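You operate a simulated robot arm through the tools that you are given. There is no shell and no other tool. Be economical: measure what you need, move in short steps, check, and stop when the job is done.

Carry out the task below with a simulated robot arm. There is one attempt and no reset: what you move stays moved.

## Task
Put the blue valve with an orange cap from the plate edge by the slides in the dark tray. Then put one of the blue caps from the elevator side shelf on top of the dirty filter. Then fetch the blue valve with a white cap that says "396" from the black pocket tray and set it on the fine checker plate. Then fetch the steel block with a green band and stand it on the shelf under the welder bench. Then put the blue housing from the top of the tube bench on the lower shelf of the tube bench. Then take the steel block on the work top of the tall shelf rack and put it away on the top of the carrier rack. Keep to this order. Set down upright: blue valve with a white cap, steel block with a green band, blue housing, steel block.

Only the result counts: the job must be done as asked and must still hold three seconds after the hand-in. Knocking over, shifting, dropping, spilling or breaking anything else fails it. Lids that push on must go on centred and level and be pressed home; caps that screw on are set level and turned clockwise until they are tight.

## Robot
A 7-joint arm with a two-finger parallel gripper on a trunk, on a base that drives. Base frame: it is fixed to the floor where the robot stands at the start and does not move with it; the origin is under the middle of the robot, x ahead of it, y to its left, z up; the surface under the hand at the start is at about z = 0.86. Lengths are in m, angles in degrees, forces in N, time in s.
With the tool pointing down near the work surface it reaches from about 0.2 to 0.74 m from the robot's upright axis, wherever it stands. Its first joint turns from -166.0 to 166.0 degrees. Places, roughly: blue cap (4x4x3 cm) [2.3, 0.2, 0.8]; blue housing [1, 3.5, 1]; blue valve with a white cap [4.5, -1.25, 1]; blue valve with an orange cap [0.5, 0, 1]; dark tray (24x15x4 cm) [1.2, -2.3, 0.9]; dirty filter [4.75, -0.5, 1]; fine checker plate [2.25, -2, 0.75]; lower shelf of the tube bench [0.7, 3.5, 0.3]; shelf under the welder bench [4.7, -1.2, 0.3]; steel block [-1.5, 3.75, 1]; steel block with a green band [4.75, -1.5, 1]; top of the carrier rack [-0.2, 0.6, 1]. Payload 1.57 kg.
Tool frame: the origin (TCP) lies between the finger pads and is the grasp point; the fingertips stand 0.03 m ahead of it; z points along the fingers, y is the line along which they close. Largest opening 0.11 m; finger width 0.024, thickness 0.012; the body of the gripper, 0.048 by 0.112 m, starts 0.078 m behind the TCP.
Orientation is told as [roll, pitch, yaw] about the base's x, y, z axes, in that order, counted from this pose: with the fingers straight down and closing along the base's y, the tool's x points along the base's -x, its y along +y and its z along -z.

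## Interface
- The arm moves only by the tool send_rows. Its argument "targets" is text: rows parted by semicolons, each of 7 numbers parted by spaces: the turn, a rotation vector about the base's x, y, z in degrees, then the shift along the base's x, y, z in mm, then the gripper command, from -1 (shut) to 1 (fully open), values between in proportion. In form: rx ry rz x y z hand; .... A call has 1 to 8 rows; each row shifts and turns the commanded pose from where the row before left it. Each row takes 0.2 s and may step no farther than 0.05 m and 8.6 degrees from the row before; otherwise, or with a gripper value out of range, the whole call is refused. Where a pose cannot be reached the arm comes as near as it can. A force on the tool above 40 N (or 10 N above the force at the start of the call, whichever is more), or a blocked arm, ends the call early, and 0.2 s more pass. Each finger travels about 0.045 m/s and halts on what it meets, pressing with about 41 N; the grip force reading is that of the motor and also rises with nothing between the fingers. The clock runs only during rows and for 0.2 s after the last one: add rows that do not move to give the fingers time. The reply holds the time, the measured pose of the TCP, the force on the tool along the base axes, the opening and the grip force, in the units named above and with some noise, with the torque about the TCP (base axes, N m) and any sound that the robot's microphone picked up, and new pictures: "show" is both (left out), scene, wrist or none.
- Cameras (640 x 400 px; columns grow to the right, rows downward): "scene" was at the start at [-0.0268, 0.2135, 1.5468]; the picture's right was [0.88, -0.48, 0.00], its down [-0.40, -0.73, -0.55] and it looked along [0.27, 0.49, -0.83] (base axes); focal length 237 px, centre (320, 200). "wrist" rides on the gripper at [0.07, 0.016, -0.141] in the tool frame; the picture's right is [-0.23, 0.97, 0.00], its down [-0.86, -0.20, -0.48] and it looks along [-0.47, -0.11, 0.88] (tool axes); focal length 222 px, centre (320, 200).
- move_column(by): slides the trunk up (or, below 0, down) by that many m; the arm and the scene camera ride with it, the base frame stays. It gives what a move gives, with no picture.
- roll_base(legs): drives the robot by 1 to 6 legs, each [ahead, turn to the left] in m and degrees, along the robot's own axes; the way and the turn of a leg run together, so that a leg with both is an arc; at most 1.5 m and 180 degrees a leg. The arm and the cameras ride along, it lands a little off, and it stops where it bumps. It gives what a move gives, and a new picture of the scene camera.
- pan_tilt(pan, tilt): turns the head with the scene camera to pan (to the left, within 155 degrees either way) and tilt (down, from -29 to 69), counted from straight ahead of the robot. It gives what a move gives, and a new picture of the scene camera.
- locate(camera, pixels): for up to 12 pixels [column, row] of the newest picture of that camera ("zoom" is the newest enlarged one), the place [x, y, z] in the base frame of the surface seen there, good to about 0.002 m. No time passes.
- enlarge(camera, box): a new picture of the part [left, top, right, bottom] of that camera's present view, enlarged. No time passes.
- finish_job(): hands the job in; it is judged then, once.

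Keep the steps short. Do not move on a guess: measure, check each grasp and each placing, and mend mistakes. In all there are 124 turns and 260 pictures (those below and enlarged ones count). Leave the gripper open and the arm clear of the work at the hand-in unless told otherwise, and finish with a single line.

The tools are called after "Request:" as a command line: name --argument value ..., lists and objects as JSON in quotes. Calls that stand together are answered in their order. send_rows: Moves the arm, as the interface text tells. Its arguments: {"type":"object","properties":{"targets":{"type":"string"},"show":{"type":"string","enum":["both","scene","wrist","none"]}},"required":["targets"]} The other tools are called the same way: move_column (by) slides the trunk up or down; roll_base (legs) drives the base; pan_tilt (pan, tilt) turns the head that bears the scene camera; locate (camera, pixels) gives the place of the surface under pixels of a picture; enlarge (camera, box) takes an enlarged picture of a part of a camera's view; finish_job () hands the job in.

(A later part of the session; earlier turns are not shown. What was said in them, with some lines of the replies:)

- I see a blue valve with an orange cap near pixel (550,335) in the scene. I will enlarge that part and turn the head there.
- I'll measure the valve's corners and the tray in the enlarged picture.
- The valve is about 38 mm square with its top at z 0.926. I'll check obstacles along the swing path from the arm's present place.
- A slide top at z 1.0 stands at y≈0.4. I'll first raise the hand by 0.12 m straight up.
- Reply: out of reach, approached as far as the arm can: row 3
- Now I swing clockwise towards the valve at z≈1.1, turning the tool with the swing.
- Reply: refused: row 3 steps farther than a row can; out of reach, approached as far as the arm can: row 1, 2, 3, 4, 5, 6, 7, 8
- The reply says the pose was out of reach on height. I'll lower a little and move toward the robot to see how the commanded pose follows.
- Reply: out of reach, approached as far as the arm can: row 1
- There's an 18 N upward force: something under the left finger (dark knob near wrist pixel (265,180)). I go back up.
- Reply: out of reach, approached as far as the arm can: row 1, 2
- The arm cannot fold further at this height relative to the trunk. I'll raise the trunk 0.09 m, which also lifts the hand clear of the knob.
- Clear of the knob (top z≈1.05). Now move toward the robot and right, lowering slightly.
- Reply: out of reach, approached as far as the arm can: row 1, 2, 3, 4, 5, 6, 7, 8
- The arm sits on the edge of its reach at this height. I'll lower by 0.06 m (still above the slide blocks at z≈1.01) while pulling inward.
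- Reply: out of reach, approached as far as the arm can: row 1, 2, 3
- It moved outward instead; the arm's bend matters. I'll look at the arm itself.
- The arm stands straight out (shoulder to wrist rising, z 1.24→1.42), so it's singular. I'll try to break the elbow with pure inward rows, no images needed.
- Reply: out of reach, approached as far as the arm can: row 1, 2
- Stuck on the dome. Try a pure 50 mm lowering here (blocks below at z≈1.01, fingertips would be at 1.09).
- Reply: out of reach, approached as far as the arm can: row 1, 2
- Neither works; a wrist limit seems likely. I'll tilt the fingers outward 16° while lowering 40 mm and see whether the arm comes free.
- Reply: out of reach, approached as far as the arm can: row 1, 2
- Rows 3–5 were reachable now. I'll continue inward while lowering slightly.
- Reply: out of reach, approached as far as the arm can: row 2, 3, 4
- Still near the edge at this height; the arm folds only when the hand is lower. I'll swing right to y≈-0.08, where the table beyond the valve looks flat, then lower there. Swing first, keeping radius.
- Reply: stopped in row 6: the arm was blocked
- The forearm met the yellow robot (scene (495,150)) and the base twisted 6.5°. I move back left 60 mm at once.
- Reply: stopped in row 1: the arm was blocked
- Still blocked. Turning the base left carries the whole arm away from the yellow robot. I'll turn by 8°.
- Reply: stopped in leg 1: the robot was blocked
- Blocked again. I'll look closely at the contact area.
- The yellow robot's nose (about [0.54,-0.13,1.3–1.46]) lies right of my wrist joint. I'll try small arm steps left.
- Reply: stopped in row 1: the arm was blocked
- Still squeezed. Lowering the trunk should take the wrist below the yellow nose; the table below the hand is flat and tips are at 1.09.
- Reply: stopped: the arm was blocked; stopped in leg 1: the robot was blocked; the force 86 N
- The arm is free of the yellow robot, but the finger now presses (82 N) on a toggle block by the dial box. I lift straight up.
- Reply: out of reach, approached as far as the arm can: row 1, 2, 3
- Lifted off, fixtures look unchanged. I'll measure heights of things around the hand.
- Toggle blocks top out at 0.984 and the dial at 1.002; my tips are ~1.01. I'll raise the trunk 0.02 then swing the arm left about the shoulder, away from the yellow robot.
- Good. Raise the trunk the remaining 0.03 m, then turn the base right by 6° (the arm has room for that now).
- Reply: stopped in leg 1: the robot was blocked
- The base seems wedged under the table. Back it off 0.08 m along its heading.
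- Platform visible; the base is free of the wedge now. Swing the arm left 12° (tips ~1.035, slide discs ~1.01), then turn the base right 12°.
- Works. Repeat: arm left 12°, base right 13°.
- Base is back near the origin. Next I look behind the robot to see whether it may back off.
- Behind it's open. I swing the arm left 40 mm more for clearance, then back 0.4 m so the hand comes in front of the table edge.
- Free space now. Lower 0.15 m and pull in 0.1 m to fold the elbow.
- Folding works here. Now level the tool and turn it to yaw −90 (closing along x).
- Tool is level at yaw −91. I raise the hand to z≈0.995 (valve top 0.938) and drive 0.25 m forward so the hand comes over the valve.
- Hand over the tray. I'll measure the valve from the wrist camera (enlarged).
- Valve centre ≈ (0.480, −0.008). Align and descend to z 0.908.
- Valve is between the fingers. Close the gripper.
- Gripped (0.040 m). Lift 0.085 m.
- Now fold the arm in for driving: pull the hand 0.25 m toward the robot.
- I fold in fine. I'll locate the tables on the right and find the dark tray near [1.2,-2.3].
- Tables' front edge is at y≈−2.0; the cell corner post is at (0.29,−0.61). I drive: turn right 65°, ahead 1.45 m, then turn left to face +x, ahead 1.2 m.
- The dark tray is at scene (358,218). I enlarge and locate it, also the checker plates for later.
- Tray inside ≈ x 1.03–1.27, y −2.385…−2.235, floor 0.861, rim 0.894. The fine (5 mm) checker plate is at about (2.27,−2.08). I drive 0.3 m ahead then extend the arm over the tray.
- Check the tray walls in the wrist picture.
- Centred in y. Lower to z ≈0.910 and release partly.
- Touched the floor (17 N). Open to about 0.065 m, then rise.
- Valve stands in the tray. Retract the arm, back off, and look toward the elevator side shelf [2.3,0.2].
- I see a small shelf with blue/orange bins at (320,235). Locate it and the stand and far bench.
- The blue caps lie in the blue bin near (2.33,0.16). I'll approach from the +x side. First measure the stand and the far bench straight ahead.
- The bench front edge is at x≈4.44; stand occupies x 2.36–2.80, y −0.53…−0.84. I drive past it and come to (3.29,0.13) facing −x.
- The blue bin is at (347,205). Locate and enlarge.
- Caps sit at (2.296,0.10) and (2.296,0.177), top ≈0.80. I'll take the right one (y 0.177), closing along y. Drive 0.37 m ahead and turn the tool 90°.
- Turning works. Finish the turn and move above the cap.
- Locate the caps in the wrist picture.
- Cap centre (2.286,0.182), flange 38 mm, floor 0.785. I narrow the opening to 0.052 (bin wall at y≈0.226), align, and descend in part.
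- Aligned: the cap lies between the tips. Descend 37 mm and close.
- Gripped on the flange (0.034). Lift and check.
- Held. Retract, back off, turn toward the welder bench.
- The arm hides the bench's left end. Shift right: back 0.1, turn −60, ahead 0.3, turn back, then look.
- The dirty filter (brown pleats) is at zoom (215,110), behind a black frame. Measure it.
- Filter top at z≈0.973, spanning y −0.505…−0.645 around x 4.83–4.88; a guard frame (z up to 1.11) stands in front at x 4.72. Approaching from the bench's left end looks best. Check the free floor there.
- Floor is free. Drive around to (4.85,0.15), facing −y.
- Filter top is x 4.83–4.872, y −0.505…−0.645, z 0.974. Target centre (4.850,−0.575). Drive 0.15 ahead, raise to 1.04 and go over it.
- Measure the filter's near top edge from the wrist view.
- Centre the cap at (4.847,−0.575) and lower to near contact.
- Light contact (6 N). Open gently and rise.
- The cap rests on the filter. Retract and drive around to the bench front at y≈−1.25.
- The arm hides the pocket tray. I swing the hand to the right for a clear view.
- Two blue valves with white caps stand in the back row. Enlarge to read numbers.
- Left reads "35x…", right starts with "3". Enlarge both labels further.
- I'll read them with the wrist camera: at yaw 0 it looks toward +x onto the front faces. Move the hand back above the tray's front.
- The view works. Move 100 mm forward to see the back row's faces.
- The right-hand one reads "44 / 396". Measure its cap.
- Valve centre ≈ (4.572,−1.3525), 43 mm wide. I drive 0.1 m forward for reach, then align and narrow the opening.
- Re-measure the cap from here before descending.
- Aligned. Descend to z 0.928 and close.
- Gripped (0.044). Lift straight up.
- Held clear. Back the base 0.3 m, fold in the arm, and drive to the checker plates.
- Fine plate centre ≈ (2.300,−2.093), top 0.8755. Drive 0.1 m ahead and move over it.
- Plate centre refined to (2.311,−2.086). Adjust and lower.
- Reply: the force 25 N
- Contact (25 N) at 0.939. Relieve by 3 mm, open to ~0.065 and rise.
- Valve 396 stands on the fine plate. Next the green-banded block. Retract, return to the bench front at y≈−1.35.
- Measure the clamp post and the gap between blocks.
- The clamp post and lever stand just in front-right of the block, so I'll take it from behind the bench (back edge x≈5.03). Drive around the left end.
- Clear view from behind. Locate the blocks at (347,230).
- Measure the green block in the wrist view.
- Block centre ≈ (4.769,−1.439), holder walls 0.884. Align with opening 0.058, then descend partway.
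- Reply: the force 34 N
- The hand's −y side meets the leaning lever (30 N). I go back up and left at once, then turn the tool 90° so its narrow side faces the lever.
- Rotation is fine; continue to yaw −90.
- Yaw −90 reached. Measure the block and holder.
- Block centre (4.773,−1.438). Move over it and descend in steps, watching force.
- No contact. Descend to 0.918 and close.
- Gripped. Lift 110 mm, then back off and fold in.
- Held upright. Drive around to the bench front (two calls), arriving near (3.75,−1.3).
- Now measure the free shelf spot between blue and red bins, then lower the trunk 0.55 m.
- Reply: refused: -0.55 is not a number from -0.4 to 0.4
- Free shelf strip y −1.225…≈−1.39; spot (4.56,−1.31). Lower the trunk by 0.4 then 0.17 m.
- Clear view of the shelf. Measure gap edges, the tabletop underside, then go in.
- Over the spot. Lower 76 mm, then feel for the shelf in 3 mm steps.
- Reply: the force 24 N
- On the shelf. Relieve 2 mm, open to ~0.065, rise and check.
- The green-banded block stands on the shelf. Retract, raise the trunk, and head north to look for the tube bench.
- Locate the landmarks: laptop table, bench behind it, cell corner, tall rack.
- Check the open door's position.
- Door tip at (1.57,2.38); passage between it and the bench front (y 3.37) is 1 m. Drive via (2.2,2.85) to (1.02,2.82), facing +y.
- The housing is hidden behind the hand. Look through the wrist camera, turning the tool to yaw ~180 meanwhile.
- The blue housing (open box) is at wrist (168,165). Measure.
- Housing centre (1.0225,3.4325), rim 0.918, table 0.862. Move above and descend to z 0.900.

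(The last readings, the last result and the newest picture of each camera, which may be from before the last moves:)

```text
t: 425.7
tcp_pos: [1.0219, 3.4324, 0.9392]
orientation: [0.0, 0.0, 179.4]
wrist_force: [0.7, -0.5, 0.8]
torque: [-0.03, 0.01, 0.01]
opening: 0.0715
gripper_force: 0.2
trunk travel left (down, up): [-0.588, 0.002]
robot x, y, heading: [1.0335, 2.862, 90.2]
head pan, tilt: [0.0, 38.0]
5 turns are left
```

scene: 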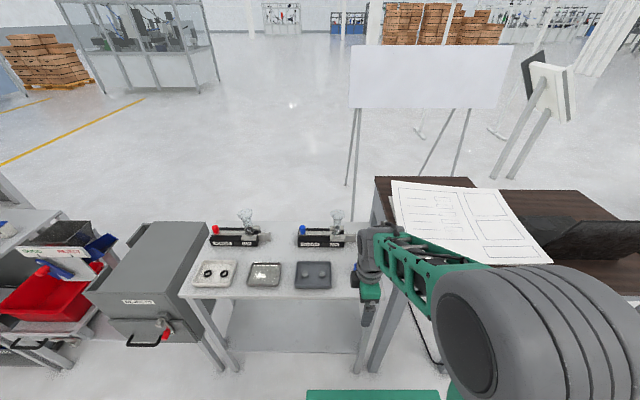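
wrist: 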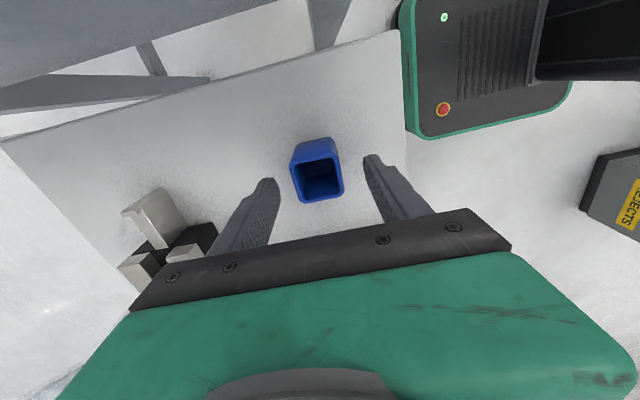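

Only a few turns are left, so I chain the steps: grasp the housing, lift, back off, lower the trunk, reach under the bench onto the lower shelf (z≈0.314, target (0.92,3.52)), release, retract, then drive to the tall rack and take views of rack and carrier top.

Request:
send_rows --targets "0 0 0 0 0 -20 0.3;0 0 0 0 0 -19 0.3;0 0 0 0 0 0 0.3;0 0 0 0 0 0 -1;0 0 0 0 0 0 -1;0 0 0 0 0 0 -1;0 0 0 0 0 0 -1" --show "none"

Request:
send_rows --targets "0 0 0 0 0 20 -1;0 0 0 0 0 40 -1;0 0 0 0 0 40 -1;0 0 0 0 -43 0 -1;0 0 0 0 -43 0 -1;0 0 0 0 -43 0 -1;0 0 0 0 -43 0 -1;0 0 0 0 0 0 -1" --show "wrist"

Request:
roll_base --legs '[[-0.15, 0]]'

Request:
move_column --by -0.4

Request:
move_column --by -0.17

Request:
roll_base --legs '[[0.14, 0]]'

Request:
send_rows --targets "0 0 0 -15 40 0 -1;0 0 0 -15 40 0 -1;0 0 0 -15 40 0 -1;0 0 0 -15 40 0 -1;0 0 0 -15 40 0 -1;0 0 0 -15 40 0 -1;0 0 0 -15 40 0 -1;0 0 0 0 0 0 -1" --show "none"

Request:
send_rows --targets "0 0 0 0 0 -40 -1;0 0 0 0 0 -30 -1;0 0 0 0 0 -4 -1;0 0 0 0 0 -3 -1;0 0 0 0 0 -2 -1;0 0 0 0 0 -2 -1;0 0 0 0 0 0 -1" --show "wrist"

Request:
send_rows --targets "0 0 0 0 0 0 0.15;0 0 0 0 0 0 0.15;0 0 0 0 0 0 0.15;0 0 0 0 0 15 0.15;0 0 0 0 0 35 0.15;0 0 0 0 0 30 0.15;0 0 0 0 0 0 0.15" --show "wrist"

Request:
send_rows --targets "0 0 0 15 -40 0 0.5;0 0 0 15 -40 0 0.5;0 0 0 15 -40 0 1;0 0 0 15 -40 0 1;0 0 0 15 -40 0 1;0 0 0 15 -40 0 1;0 0 0 15 -40 0 1;0 0 0 0 0 0 1" --show "none"

Request:
roll_base --legs '[[-0.16, 0]]'

Request:
move_column --by 0.4

Request:
move_column --by 0.17

Request:
roll_base --legs '[[0, 90], [1.5, 0], [0.65, 0], [0, -90]]'

Request:
pan_tilt --pan 15 --tilt 35

Request:
enlarge --camera "scene" --box '[120, 130, 440, 330]'

Request:
pan_tilt --pan -152 --tilt 25

```text
t: 427.3
tcp_pos: [1.0231, 3.4327, 0.9016]
orientation: [0.0, 0.0, 179.4]
wrist_force: [-0.3, -0.1, -0.2]
torque: [0.01, 0.01, 0.03]
opening: 0.0394
gripper_force: 32.0
trunk travel left (down, up): [-0.588, 0.002]
robot x, y, heading: [1.0296, 2.8618, 90.4]
head pan, tilt: [0.0, 38.0]
```

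```text
t: 429.1
tcp_pos: [1.0213, 3.2604, 1.0]
orientation: [0.0, 0.1, 179.4]
wrist_force: [-0.1, -0.1, -1.5]
torque: [0.01, 0.0, 0.0]
opening: 0.039
gripper_force: 41.7
trunk travel left (down, up): [-0.588, 0.002]
robot x, y, heading: [1.0307, 2.8621, 90.2]
head pan, tilt: [0.0, 38.0]
```

wrist: 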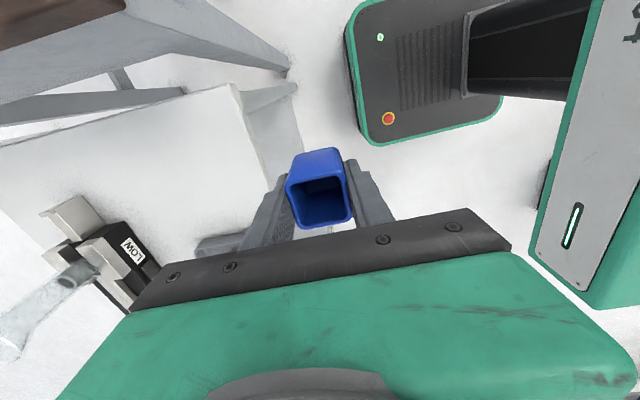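

```text
t: 430.5
tcp_pos: [1.0218, 3.1101, 1.0017]
orientation: [0.0, 0.0, 179.4]
wrist_force: [-0.2, 0.0, -0.8]
torque: [0.0, -0.02, 0.0]
opening: 0.0387
gripper_force: 41.3
trunk travel left (down, up): [-0.588, 0.002]
robot x, y, heading: [1.0347, 2.7086, 90.7]
head pan, tilt: [0.0, 38.0]
```

scene: 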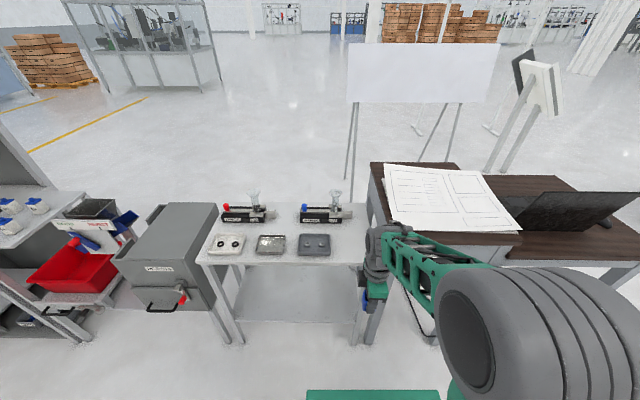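

```text
t: 434.3
tcp_pos: [1.0232, 3.1101, 0.6004]
orientation: [0.0, 0.0, 179.4]
wrist_force: [0.1, 0.6, -1.1]
torque: [0.04, 0.02, 0.0]
opening: 0.0392
gripper_force: 41.0
trunk travel left (down, up): [-0.188, 0.402]
robot x, y, heading: [1.0305, 2.7168, 90.7]
head pan, tilt: [0.0, 38.0]
```

```text
t: 436.2
tcp_pos: [1.0224, 3.1107, 0.4308]
orientation: [0.0, -0.1, 179.4]
wrist_force: [0.2, -0.4, -1.1]
torque: [-0.01, 0.02, -0.01]
opening: 0.0392
gripper_force: 41.4
trunk travel left (down, up): [-0.018, 0.572]
robot x, y, heading: [1.0304, 2.7125, 90.1]
head pan, tilt: [0.0, 38.0]
```

```text
t: 437.6
tcp_pos: [1.0215, 3.2523, 0.4311]
orientation: [-0.1, 0.0, 179.5]
wrist_force: [0.3, -0.3, 0.3]
torque: [-0.04, 0.01, -0.01]
opening: 0.039
gripper_force: 41.1
trunk travel left (down, up): [-0.018, 0.572]
robot x, y, heading: [1.0288, 2.8549, 90.4]
head pan, tilt: [0.0, 38.0]
```

scene: 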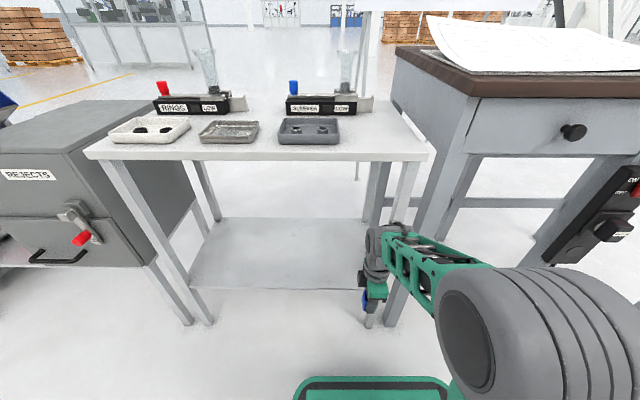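

```text
t: 438.4
tcp_pos: [0.9781, 3.3676, 0.4286]
orientation: [1.2, 0.4, 178.0]
wrist_force: [-6.2, -12.7, 6.7]
torque: [1.9, -1.45, -1.24]
opening: 0.0391
gripper_force: 41.3
trunk travel left (down, up): [-0.018, 0.572]
robot x, y, heading: [1.028, 2.8533, 90.4]
head pan, tilt: [0.0, 38.0]
stopped in row 4: the force on the tool passed its limit at 99 N (the readings are from after the stop); the commanded pose is now the measured one
```

```text
t: 439.5
tcp_pos: [0.9775, 3.372, 0.3568]
orientation: [0.6, 0.4, 178.1]
wrist_force: [-0.7, -3.5, 14.6]
torque: [0.17, 0.16, -0.01]
opening: 0.0391
gripper_force: 40.9
trunk travel left (down, up): [-0.018, 0.572]
robot x, y, heading: [1.0316, 2.8566, 90.5]
head pan, tilt: [0.0, 38.0]
stopped in row 5: the force on the tool passed its limit at 43 N (the readings are from after the stop); the commanded pose is now the measured one
```

wrist: 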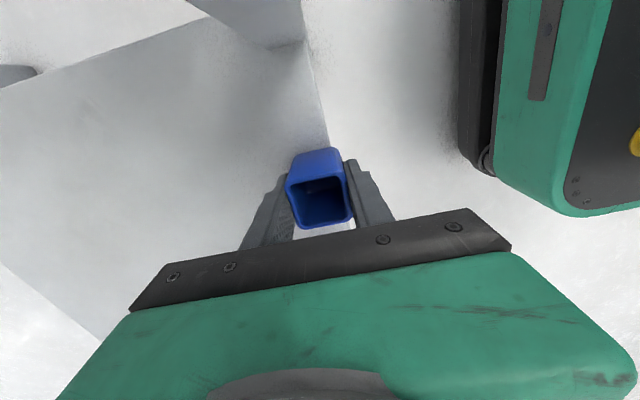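

```text
t: 441.1
tcp_pos: [0.9784, 3.371, 0.4336]
orientation: [0.9, 0.4, 178.1]
wrist_force: [-1.1, 0.9, 0.7]
torque: [-0.08, -0.24, 0.01]
opening: 0.0633
gripper_force: 0.0
trunk travel left (down, up): [-0.018, 0.572]
robot x, y, heading: [1.0274, 2.856, 90.5]
head pan, tilt: [0.0, 38.0]
```

wrist: 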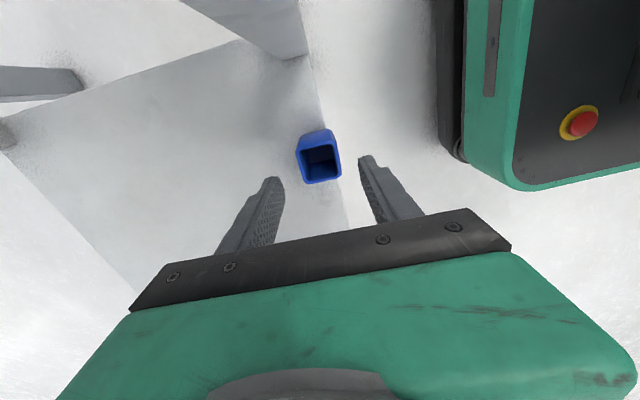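

```text
t: 442.8
tcp_pos: [1.0811, 3.0976, 0.4329]
orientation: [0.8, 0.1, 178.4]
wrist_force: [1.9, 14.6, 12.2]
torque: [-0.41, 0.2, 0.22]
opening: 0.0978
gripper_force: 0.2
trunk travel left (down, up): [-0.018, 0.572]
robot x, y, heading: [1.032, 2.851, 90.4]
head pan, tilt: [0.0, 38.0]
stopped in row 8: the force on the tool passed its limit at 45 N (the readings are from after the stop); the commanded pose is now the measured one
```

```text
t: 444.2
tcp_pos: [1.0829, 2.9366, 0.433]
orientation: [1.0, 0.1, 178.5]
wrist_force: [-0.1, 16.2, 16.5]
torque: [-0.62, 0.28, 0.15]
opening: 0.0952
gripper_force: 0.0
trunk travel left (down, up): [-0.018, 0.572]
robot x, y, heading: [1.0312, 2.6946, 90.2]
head pan, tilt: [0.0, 38.0]
```

scene: 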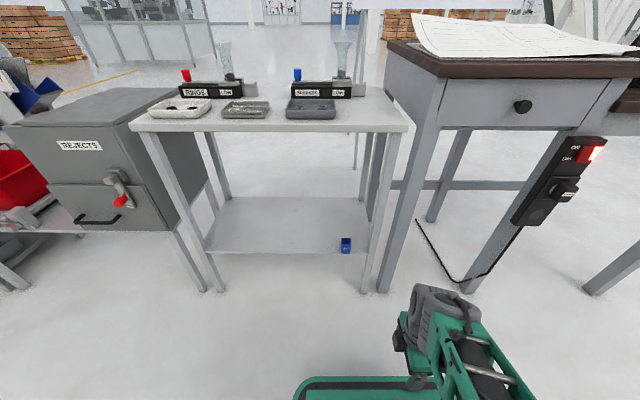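

```text
t: 448.1
tcp_pos: [1.0813, 2.9348, 0.8339]
orientation: [0.7, 0.2, 178.4]
wrist_force: [-0.6, 16.2, 11.0]
torque: [-0.27, 0.21, 0.15]
opening: 0.0961
gripper_force: 0.0
trunk travel left (down, up): [-0.418, 0.172]
robot x, y, heading: [1.0293, 2.6924, 90.7]
head pan, tilt: [0.0, 38.0]
```

```text
t: 450.0
tcp_pos: [1.0834, 2.9353, 1.0047]
orientation: [0.6, 0.2, 178.4]
wrist_force: [0.1, 16.2, 11.0]
torque: [-0.32, 0.19, 0.17]
opening: 0.0961
gripper_force: 0.1
trunk travel left (down, up): [-0.588, 0.002]
robot x, y, heading: [1.0334, 2.6915, 90.8]
head pan, tilt: [0.0, 38.0]
```

```text
t: 468.3
tcp_pos: [-1.0817, 2.9382, 1.0051]
orientation: [0.6, 0.1, 178.6]
wrist_force: [1.8, 16.5, 14.3]
torque: [-0.43, 0.13, 0.26]
opening: 0.0959
gripper_force: 0.1
trunk travel left (down, up): [-0.588, 0.002]
robot x, y, heading: [-1.1323, 2.696, 90.6]
head pan, tilt: [0.0, 38.0]
```

scene: 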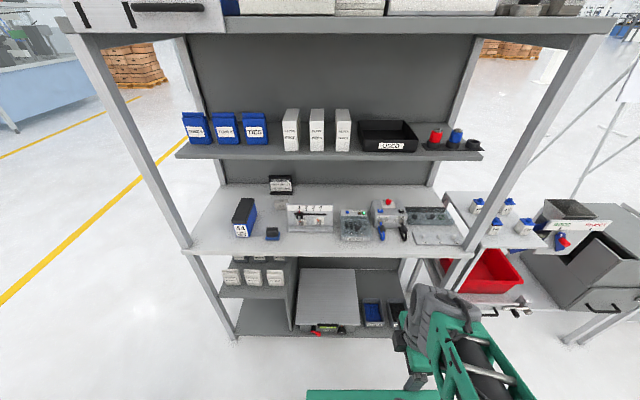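

```text
t: 469.0
tcp_pos: [-1.0832, 2.9395, 1.0057]
orientation: [0.3, 0.1, 178.7]
wrist_force: [-3.2, 14.3, 3.2]
torque: [0.07, 0.0, -0.04]
opening: 0.0976
gripper_force: 0.1
trunk travel left (down, up): [-0.588, 0.002]
robot x, y, heading: [-1.1279, 2.6968, 90.7]
head pan, tilt: [15.0, 35.0]
```

scene: 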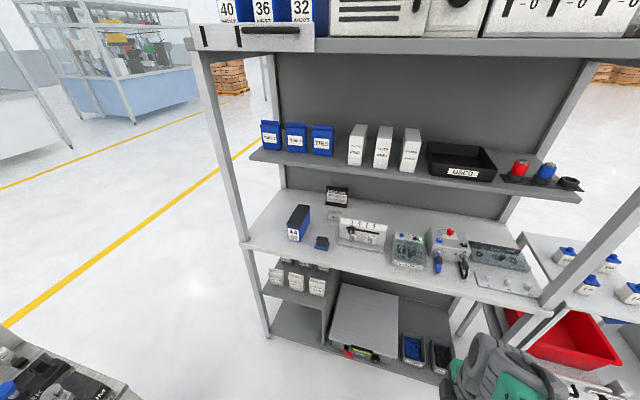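

```text
2.00 times, centred on (280, 230) of scene
```

zoom: 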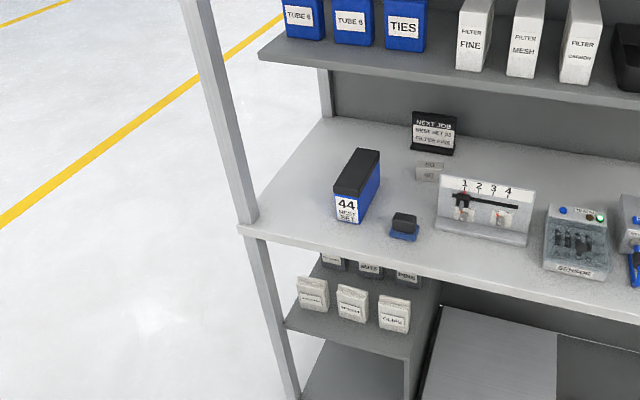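

```text
t: 471.6
tcp_pos: [-1.0839, 2.9389, 1.0047]
orientation: [0.6, 0.1, 178.6]
wrist_force: [2.3, 14.7, 8.7]
torque: [-0.08, 0.07, 0.25]
opening: 0.0965
gripper_force: 0.1
trunk travel left (down, up): [-0.588, 0.002]
robot x, y, heading: [-1.1338, 2.6982, 90.6]
head pan, tilt: [-152.0, 25.0]
4 turns are left
```

scene: 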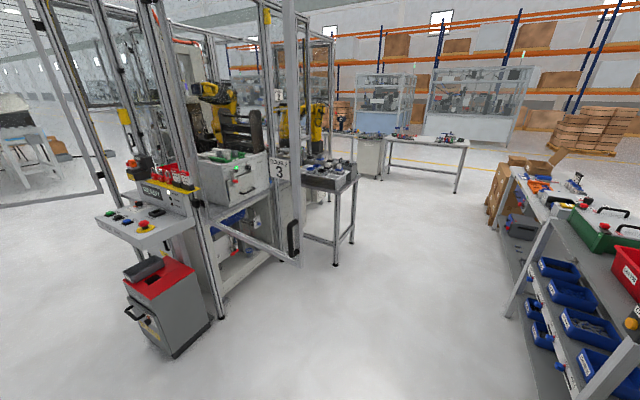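

Housing stands on the lower shelf. Now: measure the carrier rack top from this rear view, then the steel block (zoom (428,171)) on the work top; then reposition the base and prepare a tilted hand, since an upper shelf overhangs the block.

Request:
locate --camera "scene" --pixels '[[303, 168], [312, 170], [322, 163], [332, 160], [342, 178], [347, 170], [300, 178], [318, 182], [335, 172], [326, 190], [350, 178], [310, 162]]'

Request:
enlarge --camera "scene" --box '[280, 140, 376, 200]'

Request:
pan_tilt --pan 15 --tilt 35

Request:
locate --camera "scene" --pixels '[[329, 212], [340, 213], [329, 218], [340, 219], [334, 215], [334, 219], [340, 221], [321, 240], [336, 207], [300, 155], [325, 230], [308, 215]]'

Request:
enlarge --camera "scene" --box '[290, 180, 386, 250]'

Request:
send_rows --targets "0 0 -8 -20 45 0 0;0 0 -8 -25 40 0 0;0 0 -8 -25 40 0 0;0 0 -8 -25 40 0 0;0 0 -8 0 10 0 0;0 0 -8 0 0 0 0;0 0 -8 0 0 0 0;0 0 -8 0 0 0 0" --show "none"

Request:
roll_base --legs '[[0, 40], [0.25, 0], [0, -40]]'

Request:
send_rows --targets "0 0 -8 0 0 0 0;0 0 -8 0 0 0 0;8 0 -2 0 0 5 0;8 0 0 0 0 5 0;8 0 0 0 0 5 0;8 0 0 0 0 5 0;8 0 0 0 0 5 0;8 0 0 0 0 5 0" --show "both"

Request:
enlarge --camera "wrist" --box '[160, 20, 480, 220]'

```text
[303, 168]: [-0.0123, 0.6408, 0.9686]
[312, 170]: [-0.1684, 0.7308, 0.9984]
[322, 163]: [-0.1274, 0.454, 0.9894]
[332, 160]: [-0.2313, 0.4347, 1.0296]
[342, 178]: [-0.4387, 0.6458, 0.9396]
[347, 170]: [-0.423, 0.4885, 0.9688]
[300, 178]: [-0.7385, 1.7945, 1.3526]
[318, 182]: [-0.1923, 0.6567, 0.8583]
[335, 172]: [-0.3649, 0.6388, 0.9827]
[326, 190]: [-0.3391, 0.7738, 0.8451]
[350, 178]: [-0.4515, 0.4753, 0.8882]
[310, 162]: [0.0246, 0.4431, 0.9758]
```

```text
6.67 times, centred on (328, 170) of scene
```

zoom: 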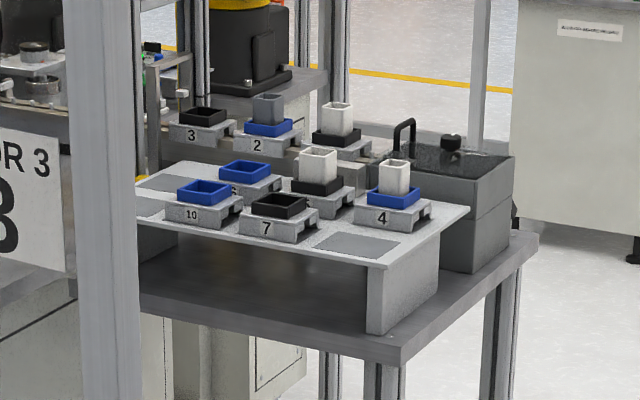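

```text
t: 474.1
tcp_pos: [-1.0826, 2.9393, 1.0049]
orientation: [0.7, 0.1, 178.5]
wrist_force: [-1.1, 15.3, 6.4]
torque: [-0.09, 0.11, 0.07]
opening: 0.0965
gripper_force: 0.1
trunk travel left (down, up): [-0.588, 0.002]
robot x, y, heading: [-1.1322, 2.6999, 90.8]
head pan, tilt: [15.0, 35.0]
```

scene: 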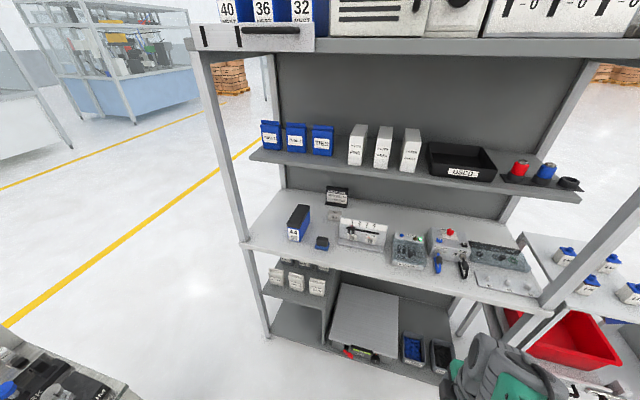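

```text
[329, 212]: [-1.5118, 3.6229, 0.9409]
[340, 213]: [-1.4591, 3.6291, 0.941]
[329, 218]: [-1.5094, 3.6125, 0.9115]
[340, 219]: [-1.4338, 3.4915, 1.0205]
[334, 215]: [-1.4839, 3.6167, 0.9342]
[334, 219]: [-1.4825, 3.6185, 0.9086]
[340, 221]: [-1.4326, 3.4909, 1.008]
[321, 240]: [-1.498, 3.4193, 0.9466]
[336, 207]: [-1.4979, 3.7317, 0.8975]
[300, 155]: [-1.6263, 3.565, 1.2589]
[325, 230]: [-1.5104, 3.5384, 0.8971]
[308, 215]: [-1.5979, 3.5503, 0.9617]
```

```text
5.71 times, centred on (338, 215) of scene
```

zoom: 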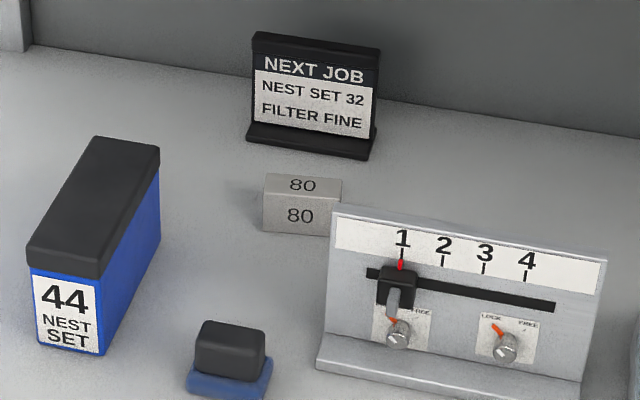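

```text
t: 475.9
tcp_pos: [-1.1768, 3.1137, 1.0048]
orientation: [0.6, 0.0, 114.4]
wrist_force: [0.0, 0.0, 0.6]
torque: [0.03, 0.01, 0.01]
opening: 0.0547
gripper_force: 0.0
trunk travel left (down, up): [-0.588, 0.002]
robot x, y, heading: [-1.133, 2.6978, 90.6]
head pan, tilt: [15.0, 35.0]
```

```text
t: 481.5
tcp_pos: [-1.3379, 3.3046, 1.0042]
orientation: [0.6, 0.1, 114.4]
wrist_force: [-0.6, 0.1, -0.3]
torque: [-0.02, -0.03, -0.01]
opening: 0.0552
gripper_force: 0.0
trunk travel left (down, up): [-0.588, 0.002]
robot x, y, heading: [-1.2967, 2.8894, 90.2]
head pan, tilt: [15.0, 35.0]
```

scene: 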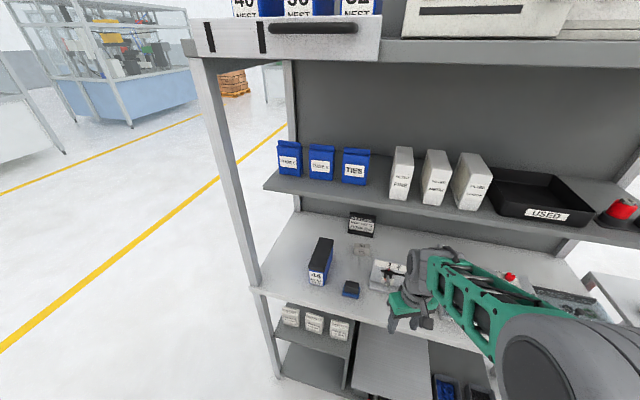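

```text
t: 483.3
tcp_pos: [-1.3364, 3.303, 1.0339]
orientation: [-6.5, -47.5, 99.3]
wrist_force: [-0.6, -0.3, -0.7]
torque: [-0.03, -0.01, -0.03]
opening: 0.0547
gripper_force: 0.0
trunk travel left (down, up): [-0.588, 0.002]
robot x, y, heading: [-1.2912, 2.8856, 90.5]
head pan, tilt: [15.0, 35.0]
```

scene: 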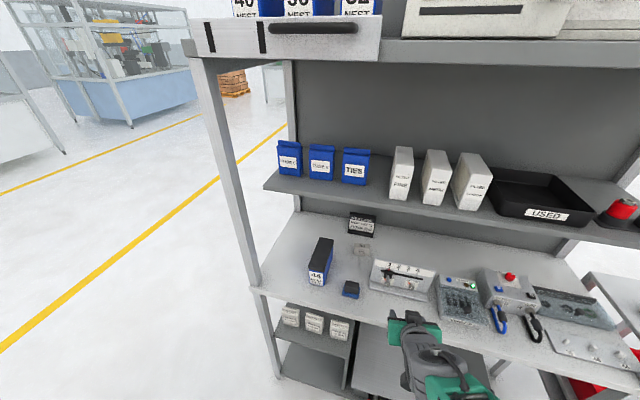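
wrist: 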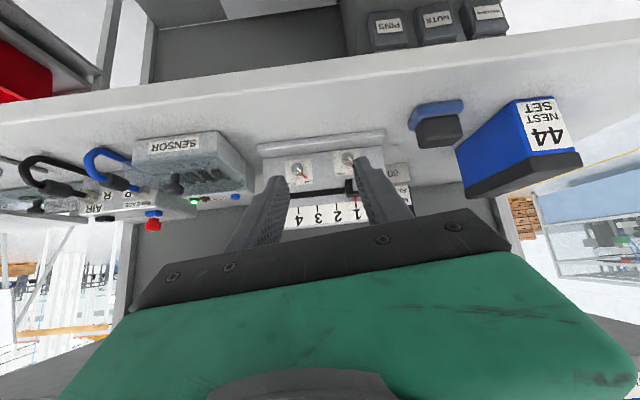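

```text
2.00 times, centred on (320, 120) of wrist
3 turns are left
```

zoom: 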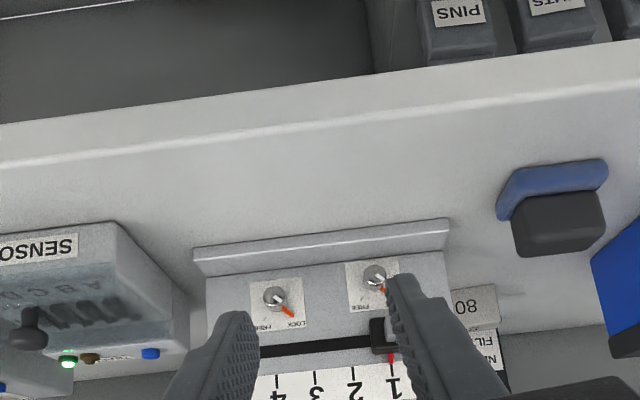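

Block "80" measured: x −1.515…−1.455, front y 3.615, z 0.897–0.942; overhanging shelf at z≈1.2 beyond y 3.54. I'll use a 38° tilt, pick it, back out, and drive to the −x side of the carrier rack (free pad near (−0.39,0.73), z≈0.969).

Request:
send_rows --targets "0 4.4 -4.5 -40 0 0 0.364;-8 0 0 -40 0 10 0.364;-2 0 0 -40 0 15 0.364;0 0 0 -29 0 15 0.364;0 0 0 0 45 0 0.364;0 0 0 0 45 0 0.364;0 0 0 0 45 0 0.364;0 0 0 0 32 0 0.364" --show "wrist"

Request:
send_rows --targets "0 0 0 0 40 -20 0.364;0 0 0 0 36 -30 0.364;0 0 0 0 37 -33 0.364;0 0 0 0 35 -30 0.364;0 0 0 0 10 -23 0.364;0 0 0 0 0 0 0.364" --show "wrist"

Request:
send_rows --targets "0 0 0 0 0 0 -1;0 0 0 0 0 0 -1;0 0 0 0 0 0 -1;0 0 0 0 0 0 -1;0 0 0 0 0 0 -1" --show "wrist"

Request:
send_rows --targets "0 0 0 0 0 15 -1;0 0 0 -15 0 10 -1;0 0 0 -15 -10 10 -1;0 0 0 0 -38 25 -1;0 0 0 0 -38 25 -1;0 0 0 0 -38 25 -1;0 0 0 0 -45 0 -1;0 0 0 0 -45 0 -1" --show "wrist"

Request:
roll_base --legs '[[-0.4, 0]]'

Request:
send_rows --targets "0 0 0 42 -25 0 -1;0 0 0 42 -25 0 -1;0 0 0 42 -25 0 -1;0 0 0 42 -25 0 -1;0 0 0 0 0 0 -1" --show "none"

Request:
roll_base --legs '[[0, -180], [1.5, 0], [0.27, 0], [0, 90], [0.22, 0]]'

Request:
pan_tilt --pan 0 --tilt 42

Request:
enlarge --camera "scene" --box '[240, 140, 440, 270]'

Request:
send_rows --targets "0 0 0 0 0 0 -1" --show "wrist"

```text
t: 485.1
tcp_pos: [-1.4859, 3.4722, 1.0732]
orientation: [0.0, -37.9, 90.0]
wrist_force: [0.1, -0.4, -0.1]
torque: [0.02, -0.04, 0.01]
opening: 0.0749
gripper_force: 0.0
trunk travel left (down, up): [-0.588, 0.002]
robot x, y, heading: [-1.2952, 2.8861, 90.2]
head pan, tilt: [15.0, 35.0]
```

wrist: 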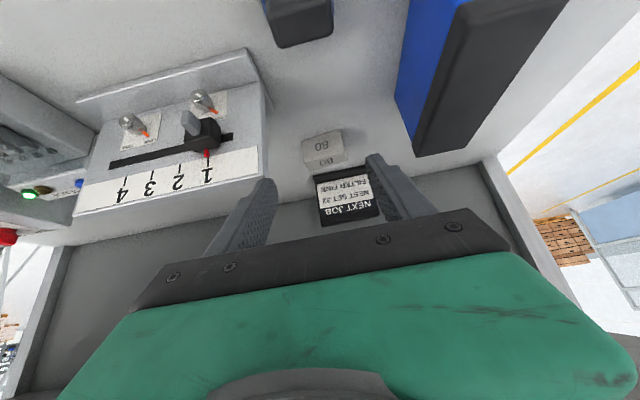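

```text
t: 486.5
tcp_pos: [-1.4867, 3.6297, 0.9387]
orientation: [0.1, -37.9, 90.0]
wrist_force: [0.8, -0.5, -0.2]
torque: [0.01, 0.0, 0.01]
opening: 0.0753
gripper_force: 0.1
trunk travel left (down, up): [-0.588, 0.002]
robot x, y, heading: [-1.2948, 2.8855, 90.2]
head pan, tilt: [15.0, 35.0]
```

wrist: 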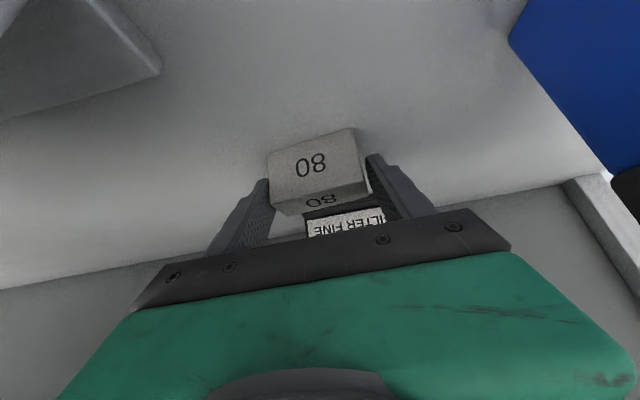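

```text
t: 487.7
tcp_pos: [-1.4862, 3.6306, 0.9399]
orientation: [0.0, -37.8, 90.0]
wrist_force: [-0.7, 0.4, -0.3]
torque: [0.06, 0.13, 0.02]
opening: 0.0671
gripper_force: 40.5
trunk travel left (down, up): [-0.588, 0.002]
robot x, y, heading: [-1.2963, 2.8844, 90.3]
head pan, tilt: [15.0, 35.0]
```

wrist: 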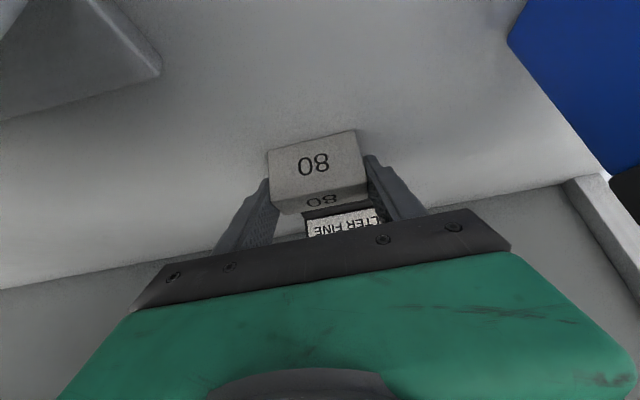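

```text
t: 489.5
tcp_pos: [-1.5171, 3.4143, 1.0487]
orientation: [0.1, -38.0, 90.0]
wrist_force: [0.2, -0.4, -4.1]
torque: [-0.04, 0.03, 0.0]
opening: 0.0672
gripper_force: 40.7
trunk travel left (down, up): [-0.588, 0.002]
robot x, y, heading: [-1.2942, 2.8851, 90.3]
head pan, tilt: [15.0, 35.0]
```

wrist: 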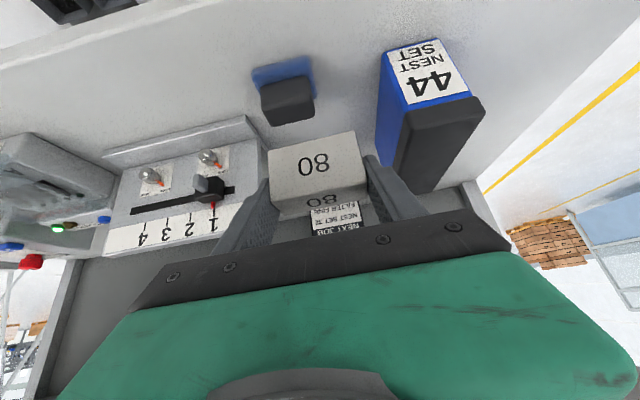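

```text
t: 492.0
tcp_pos: [-1.5162, 3.0144, 1.0486]
orientation: [0.1, -37.9, 90.2]
wrist_force: [0.6, -0.2, -4.8]
torque: [-0.02, 0.03, -0.01]
opening: 0.0668
gripper_force: 41.3
trunk travel left (down, up): [-0.588, 0.002]
robot x, y, heading: [-1.2881, 2.4897, 90.3]
head pan, tilt: [15.0, 35.0]
```

scene: 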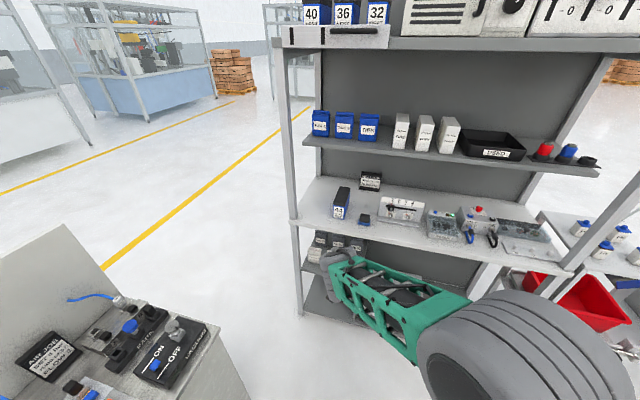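

```text
t: 493.2
tcp_pos: [-1.3484, 2.9156, 1.0481]
orientation: [0.2, -37.8, 90.2]
wrist_force: [0.6, -0.2, -4.6]
torque: [0.0, 0.0, 0.02]
opening: 0.0668
gripper_force: 41.0
trunk travel left (down, up): [-0.588, 0.002]
robot x, y, heading: [-1.2946, 2.4885, 90.5]
head pan, tilt: [15.0, 35.0]
```

```text
t: 514.6
tcp_pos: [-0.6413, 0.755, 1.0475]
orientation: [0.0, -37.9, -0.7]
wrist_force: [0.7, 0.3, -4.8]
torque: [0.02, 0.02, 0.0]
opening: 0.0668
gripper_force: 41.0
trunk travel left (down, up): [-0.588, 0.002]
robot x, y, heading: [-1.0699, 0.7053, -0.2]
head pan, tilt: [15.0, 35.0]
```

scene: 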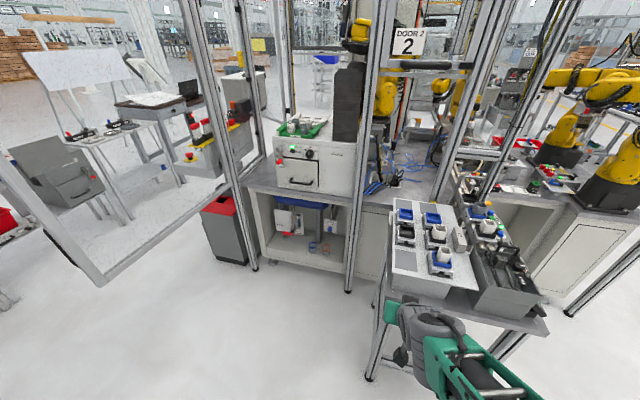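

```text
t: 515.4
tcp_pos: [-0.6418, 0.755, 1.0489]
orientation: [0.1, -37.8, -0.7]
wrist_force: [1.0, -0.9, -5.2]
torque: [-0.01, 0.04, 0.0]
opening: 0.067
gripper_force: 41.2
trunk travel left (down, up): [-0.588, 0.002]
robot x, y, heading: [-1.0724, 0.7035, -0.3]
head pan, tilt: [0.0, 42.0]
```

scene: 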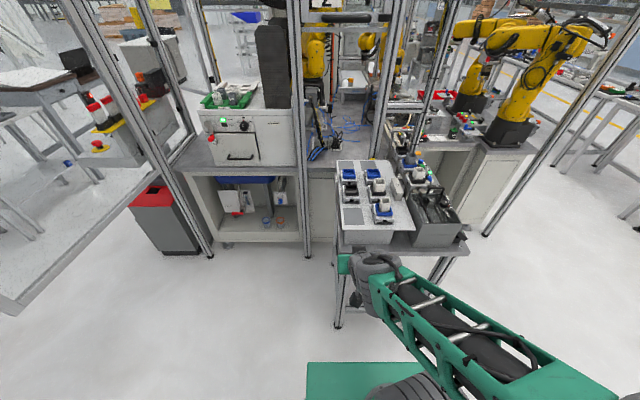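

```text
3.08 times, centred on (340, 205) of scene
```

zoom: 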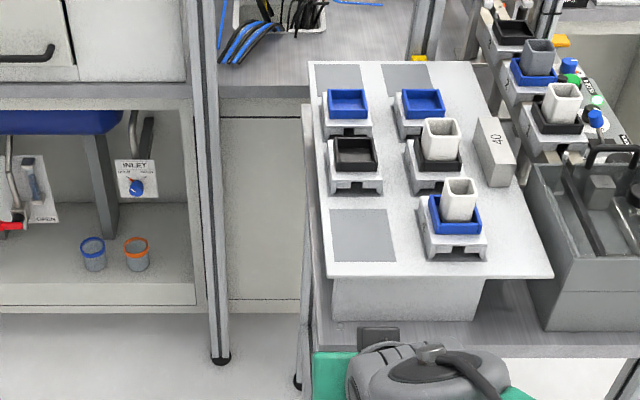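

```text
t: 515.8
tcp_pos: [-0.642, 0.7547, 1.047]
orientation: [0.1, -37.9, -0.8]
wrist_force: [-0.6, -0.2, -3.6]
torque: [0.0, 0.02, -0.01]
opening: 0.067
gripper_force: 41.1
trunk travel left (down, up): [-0.588, 0.002]
robot x, y, heading: [-1.068, 0.7067, -0.2]
head pan, tilt: [0.0, 42.0]
2 turns are left
```

wrist: 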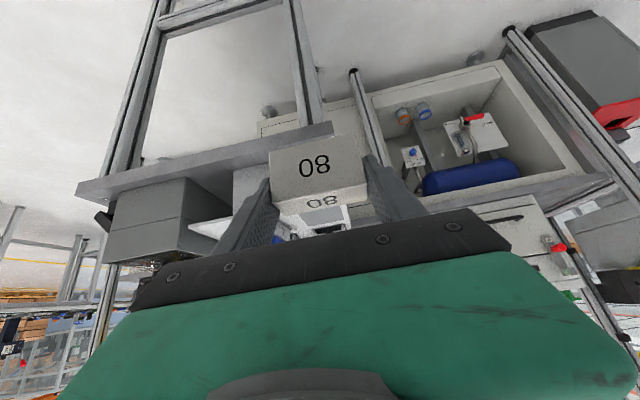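

The block is held well. The free pad is at zoom (363,235). I measure the pad and hover just before/over it.

Request:
locate --camera "zoom" --pixels '[[332, 210], [388, 208], [335, 260], [394, 260], [363, 235], [328, 274], [410, 270], [378, 190], [425, 240], [340, 140], [350, 180], [320, 160]]'

Request:
send_rows --targets "0 0 0.7 35 -3 5 -1;0 0 0 40 -4 5 -1;0 0 0 40 -4 0 -1;0 0 0 40 -4 0 -1;0 0 0 40 -3 0 -1;0 0 0 40 0 0 -1;0 0 0 0 0 0 -1" --show "both"

Request:
enlarge --camera "wrist" --box '[220, 100, 440, 240]'

Request:
enlarge --camera "scene" --box '[310, 150, 430, 260]'

Request:
locate --camera "wrist" --pixels '[[310, 150], [300, 130], [330, 125], [270, 150], [370, 140], [320, 230], [340, 215], [300, 235], [260, 120], [380, 110]]'

```text
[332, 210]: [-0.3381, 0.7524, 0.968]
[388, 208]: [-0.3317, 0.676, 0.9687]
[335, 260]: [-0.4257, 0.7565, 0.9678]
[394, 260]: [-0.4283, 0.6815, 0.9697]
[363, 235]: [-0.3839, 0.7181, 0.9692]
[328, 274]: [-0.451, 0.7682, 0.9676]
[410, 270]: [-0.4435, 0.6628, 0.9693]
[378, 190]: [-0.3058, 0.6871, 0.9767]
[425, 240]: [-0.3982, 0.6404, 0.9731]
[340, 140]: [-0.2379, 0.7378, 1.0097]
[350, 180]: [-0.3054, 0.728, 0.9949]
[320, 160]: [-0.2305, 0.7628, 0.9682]
```

```text
t: 517.4
tcp_pos: [-0.4065, 0.7375, 1.0579]
orientation: [0.0, -37.7, -0.1]
wrist_force: [-0.8, -0.6, -3.6]
torque: [-0.02, 0.04, -0.03]
opening: 0.0665
gripper_force: 41.5
trunk travel left (down, up): [-0.588, 0.002]
robot x, y, heading: [-1.0717, 0.7008, -0.4]
head pan, tilt: [0.0, 42.0]
```

scene: 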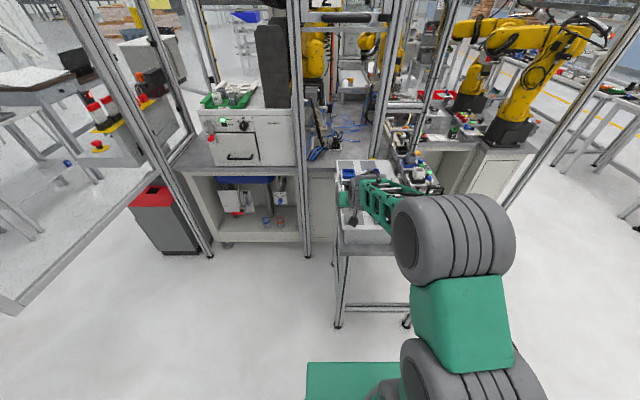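
wrist: 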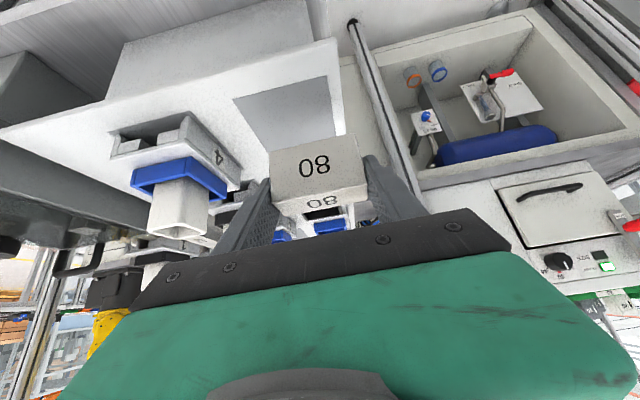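

```text
2.86 times, centred on (330, 170) of wrist
```

zoom: 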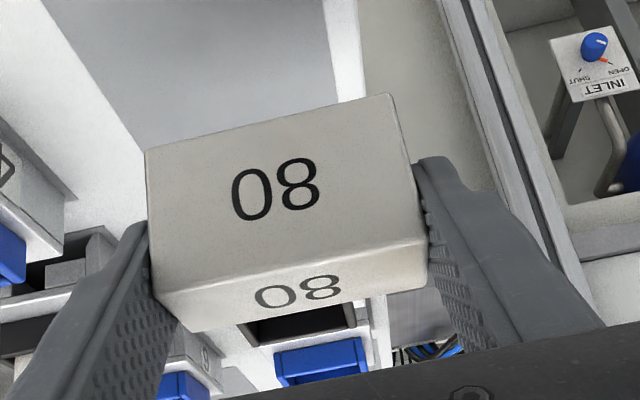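

```text
3.64 times, centred on (370, 205) of scene
```

zoom: 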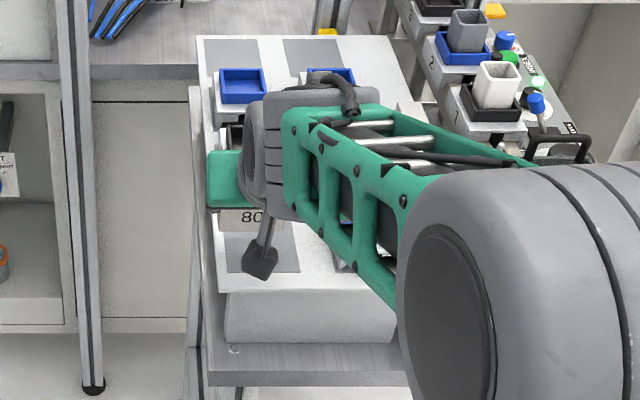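

```text
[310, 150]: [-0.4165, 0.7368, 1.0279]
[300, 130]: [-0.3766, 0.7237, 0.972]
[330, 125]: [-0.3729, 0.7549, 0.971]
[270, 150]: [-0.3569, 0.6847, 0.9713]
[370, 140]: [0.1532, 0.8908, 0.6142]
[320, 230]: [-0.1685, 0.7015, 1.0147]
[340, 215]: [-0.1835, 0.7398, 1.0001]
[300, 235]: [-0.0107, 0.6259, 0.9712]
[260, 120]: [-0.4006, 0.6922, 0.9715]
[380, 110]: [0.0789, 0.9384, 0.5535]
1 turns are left
```

Pad: x −0.427…−0.330, y 0.678…0.756, z 0.969. I align to (−0.389,0.724), lower to contact, relieve, release, back out along the tool axis, and hand in.

Request:
send_rows --targets "0 0 0 18 -13 0 -1;0 0 0 0 0 -25 -1;0 0 0 0 0 -15 -1;0 0 0 0 0 -4 -1;0 0 0 0 0 -2 -1;0 0 0 0 0 -2 -1;0 0 0 0 0 0 -1" --show "none"

Request:
send_rows --targets "0 0 0 0 0 0 0.4;0 0 0 0 0 0 0.5;0 0 0 0 0 0 0.5;0 0 0 -12 0 16 0.5;0 0 0 -22 0 28 0.5;0 0 0 -25 0 32 0.5;0 0 0 -40 0 0 0.5" --show "wrist"

Request:
send_rows --targets "0 0 0 -40 0 0 1;0 0 0 -40 0 0 1;0 0 0 -30 0 0 1;0 0 0 0 0 0 1;0 0 0 0 0 0 1" --show "scene"

Request:
finish_job

```text
t: 519.0
tcp_pos: [-0.3887, 0.7242, 1.0105]
orientation: [0.2, -37.9, 0.0]
wrist_force: [-0.1, -0.1, -4.4]
torque: [-0.03, 0.04, 0.01]
opening: 0.0667
gripper_force: 41.2
trunk travel left (down, up): [-0.588, 0.002]
robot x, y, heading: [-1.0678, 0.7054, -0.5]
head pan, tilt: [0.0, 42.0]
```

```text
t: 520.6
tcp_pos: [-0.4883, 0.7245, 1.0864]
orientation: [0.1, -37.9, 0.0]
wrist_force: [-0.4, 0.0, 0.2]
torque: [0.01, 0.0, 0.0]
opening: 0.0825
gripper_force: 0.1
trunk travel left (down, up): [-0.588, 0.002]
robot x, y, heading: [-1.07, 0.7057, -0.5]
head pan, tilt: [0.0, 42.0]
```

wrist: 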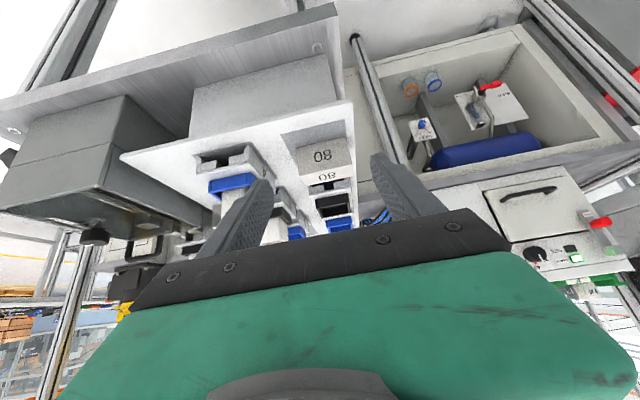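

```text
t: 521.8
tcp_pos: [-0.5979, 0.7222, 1.0847]
orientation: [0.1, -37.7, 0.1]
wrist_force: [0.7, 0.3, 0.4]
torque: [0.02, -0.02, -0.01]
opening: 0.1099
gripper_force: 0.2
trunk travel left (down, up): [-0.588, 0.002]
robot x, y, heading: [-1.0689, 0.7057, -0.4]
head pan, tilt: [0.0, 42.0]
```

scene: 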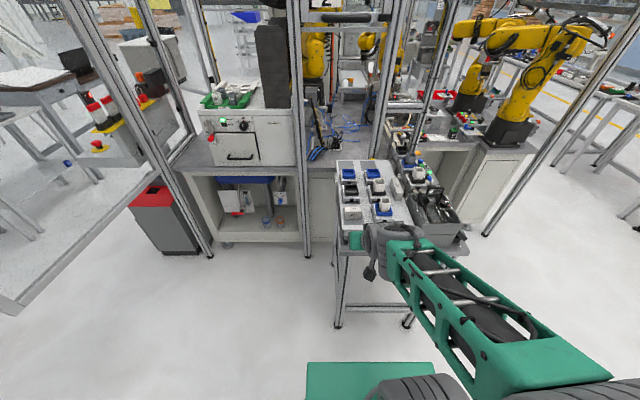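

```text
The job is handed in.
```

All six items were placed in the order asked and the job is handed in, but the arm bumped the yellow robot, a toggle block (82 N), the test-clamp lever (about 30 N) and something at the tube bench (99 N); nothing looked moved in the pictures, but I did not measure those fixtures again.
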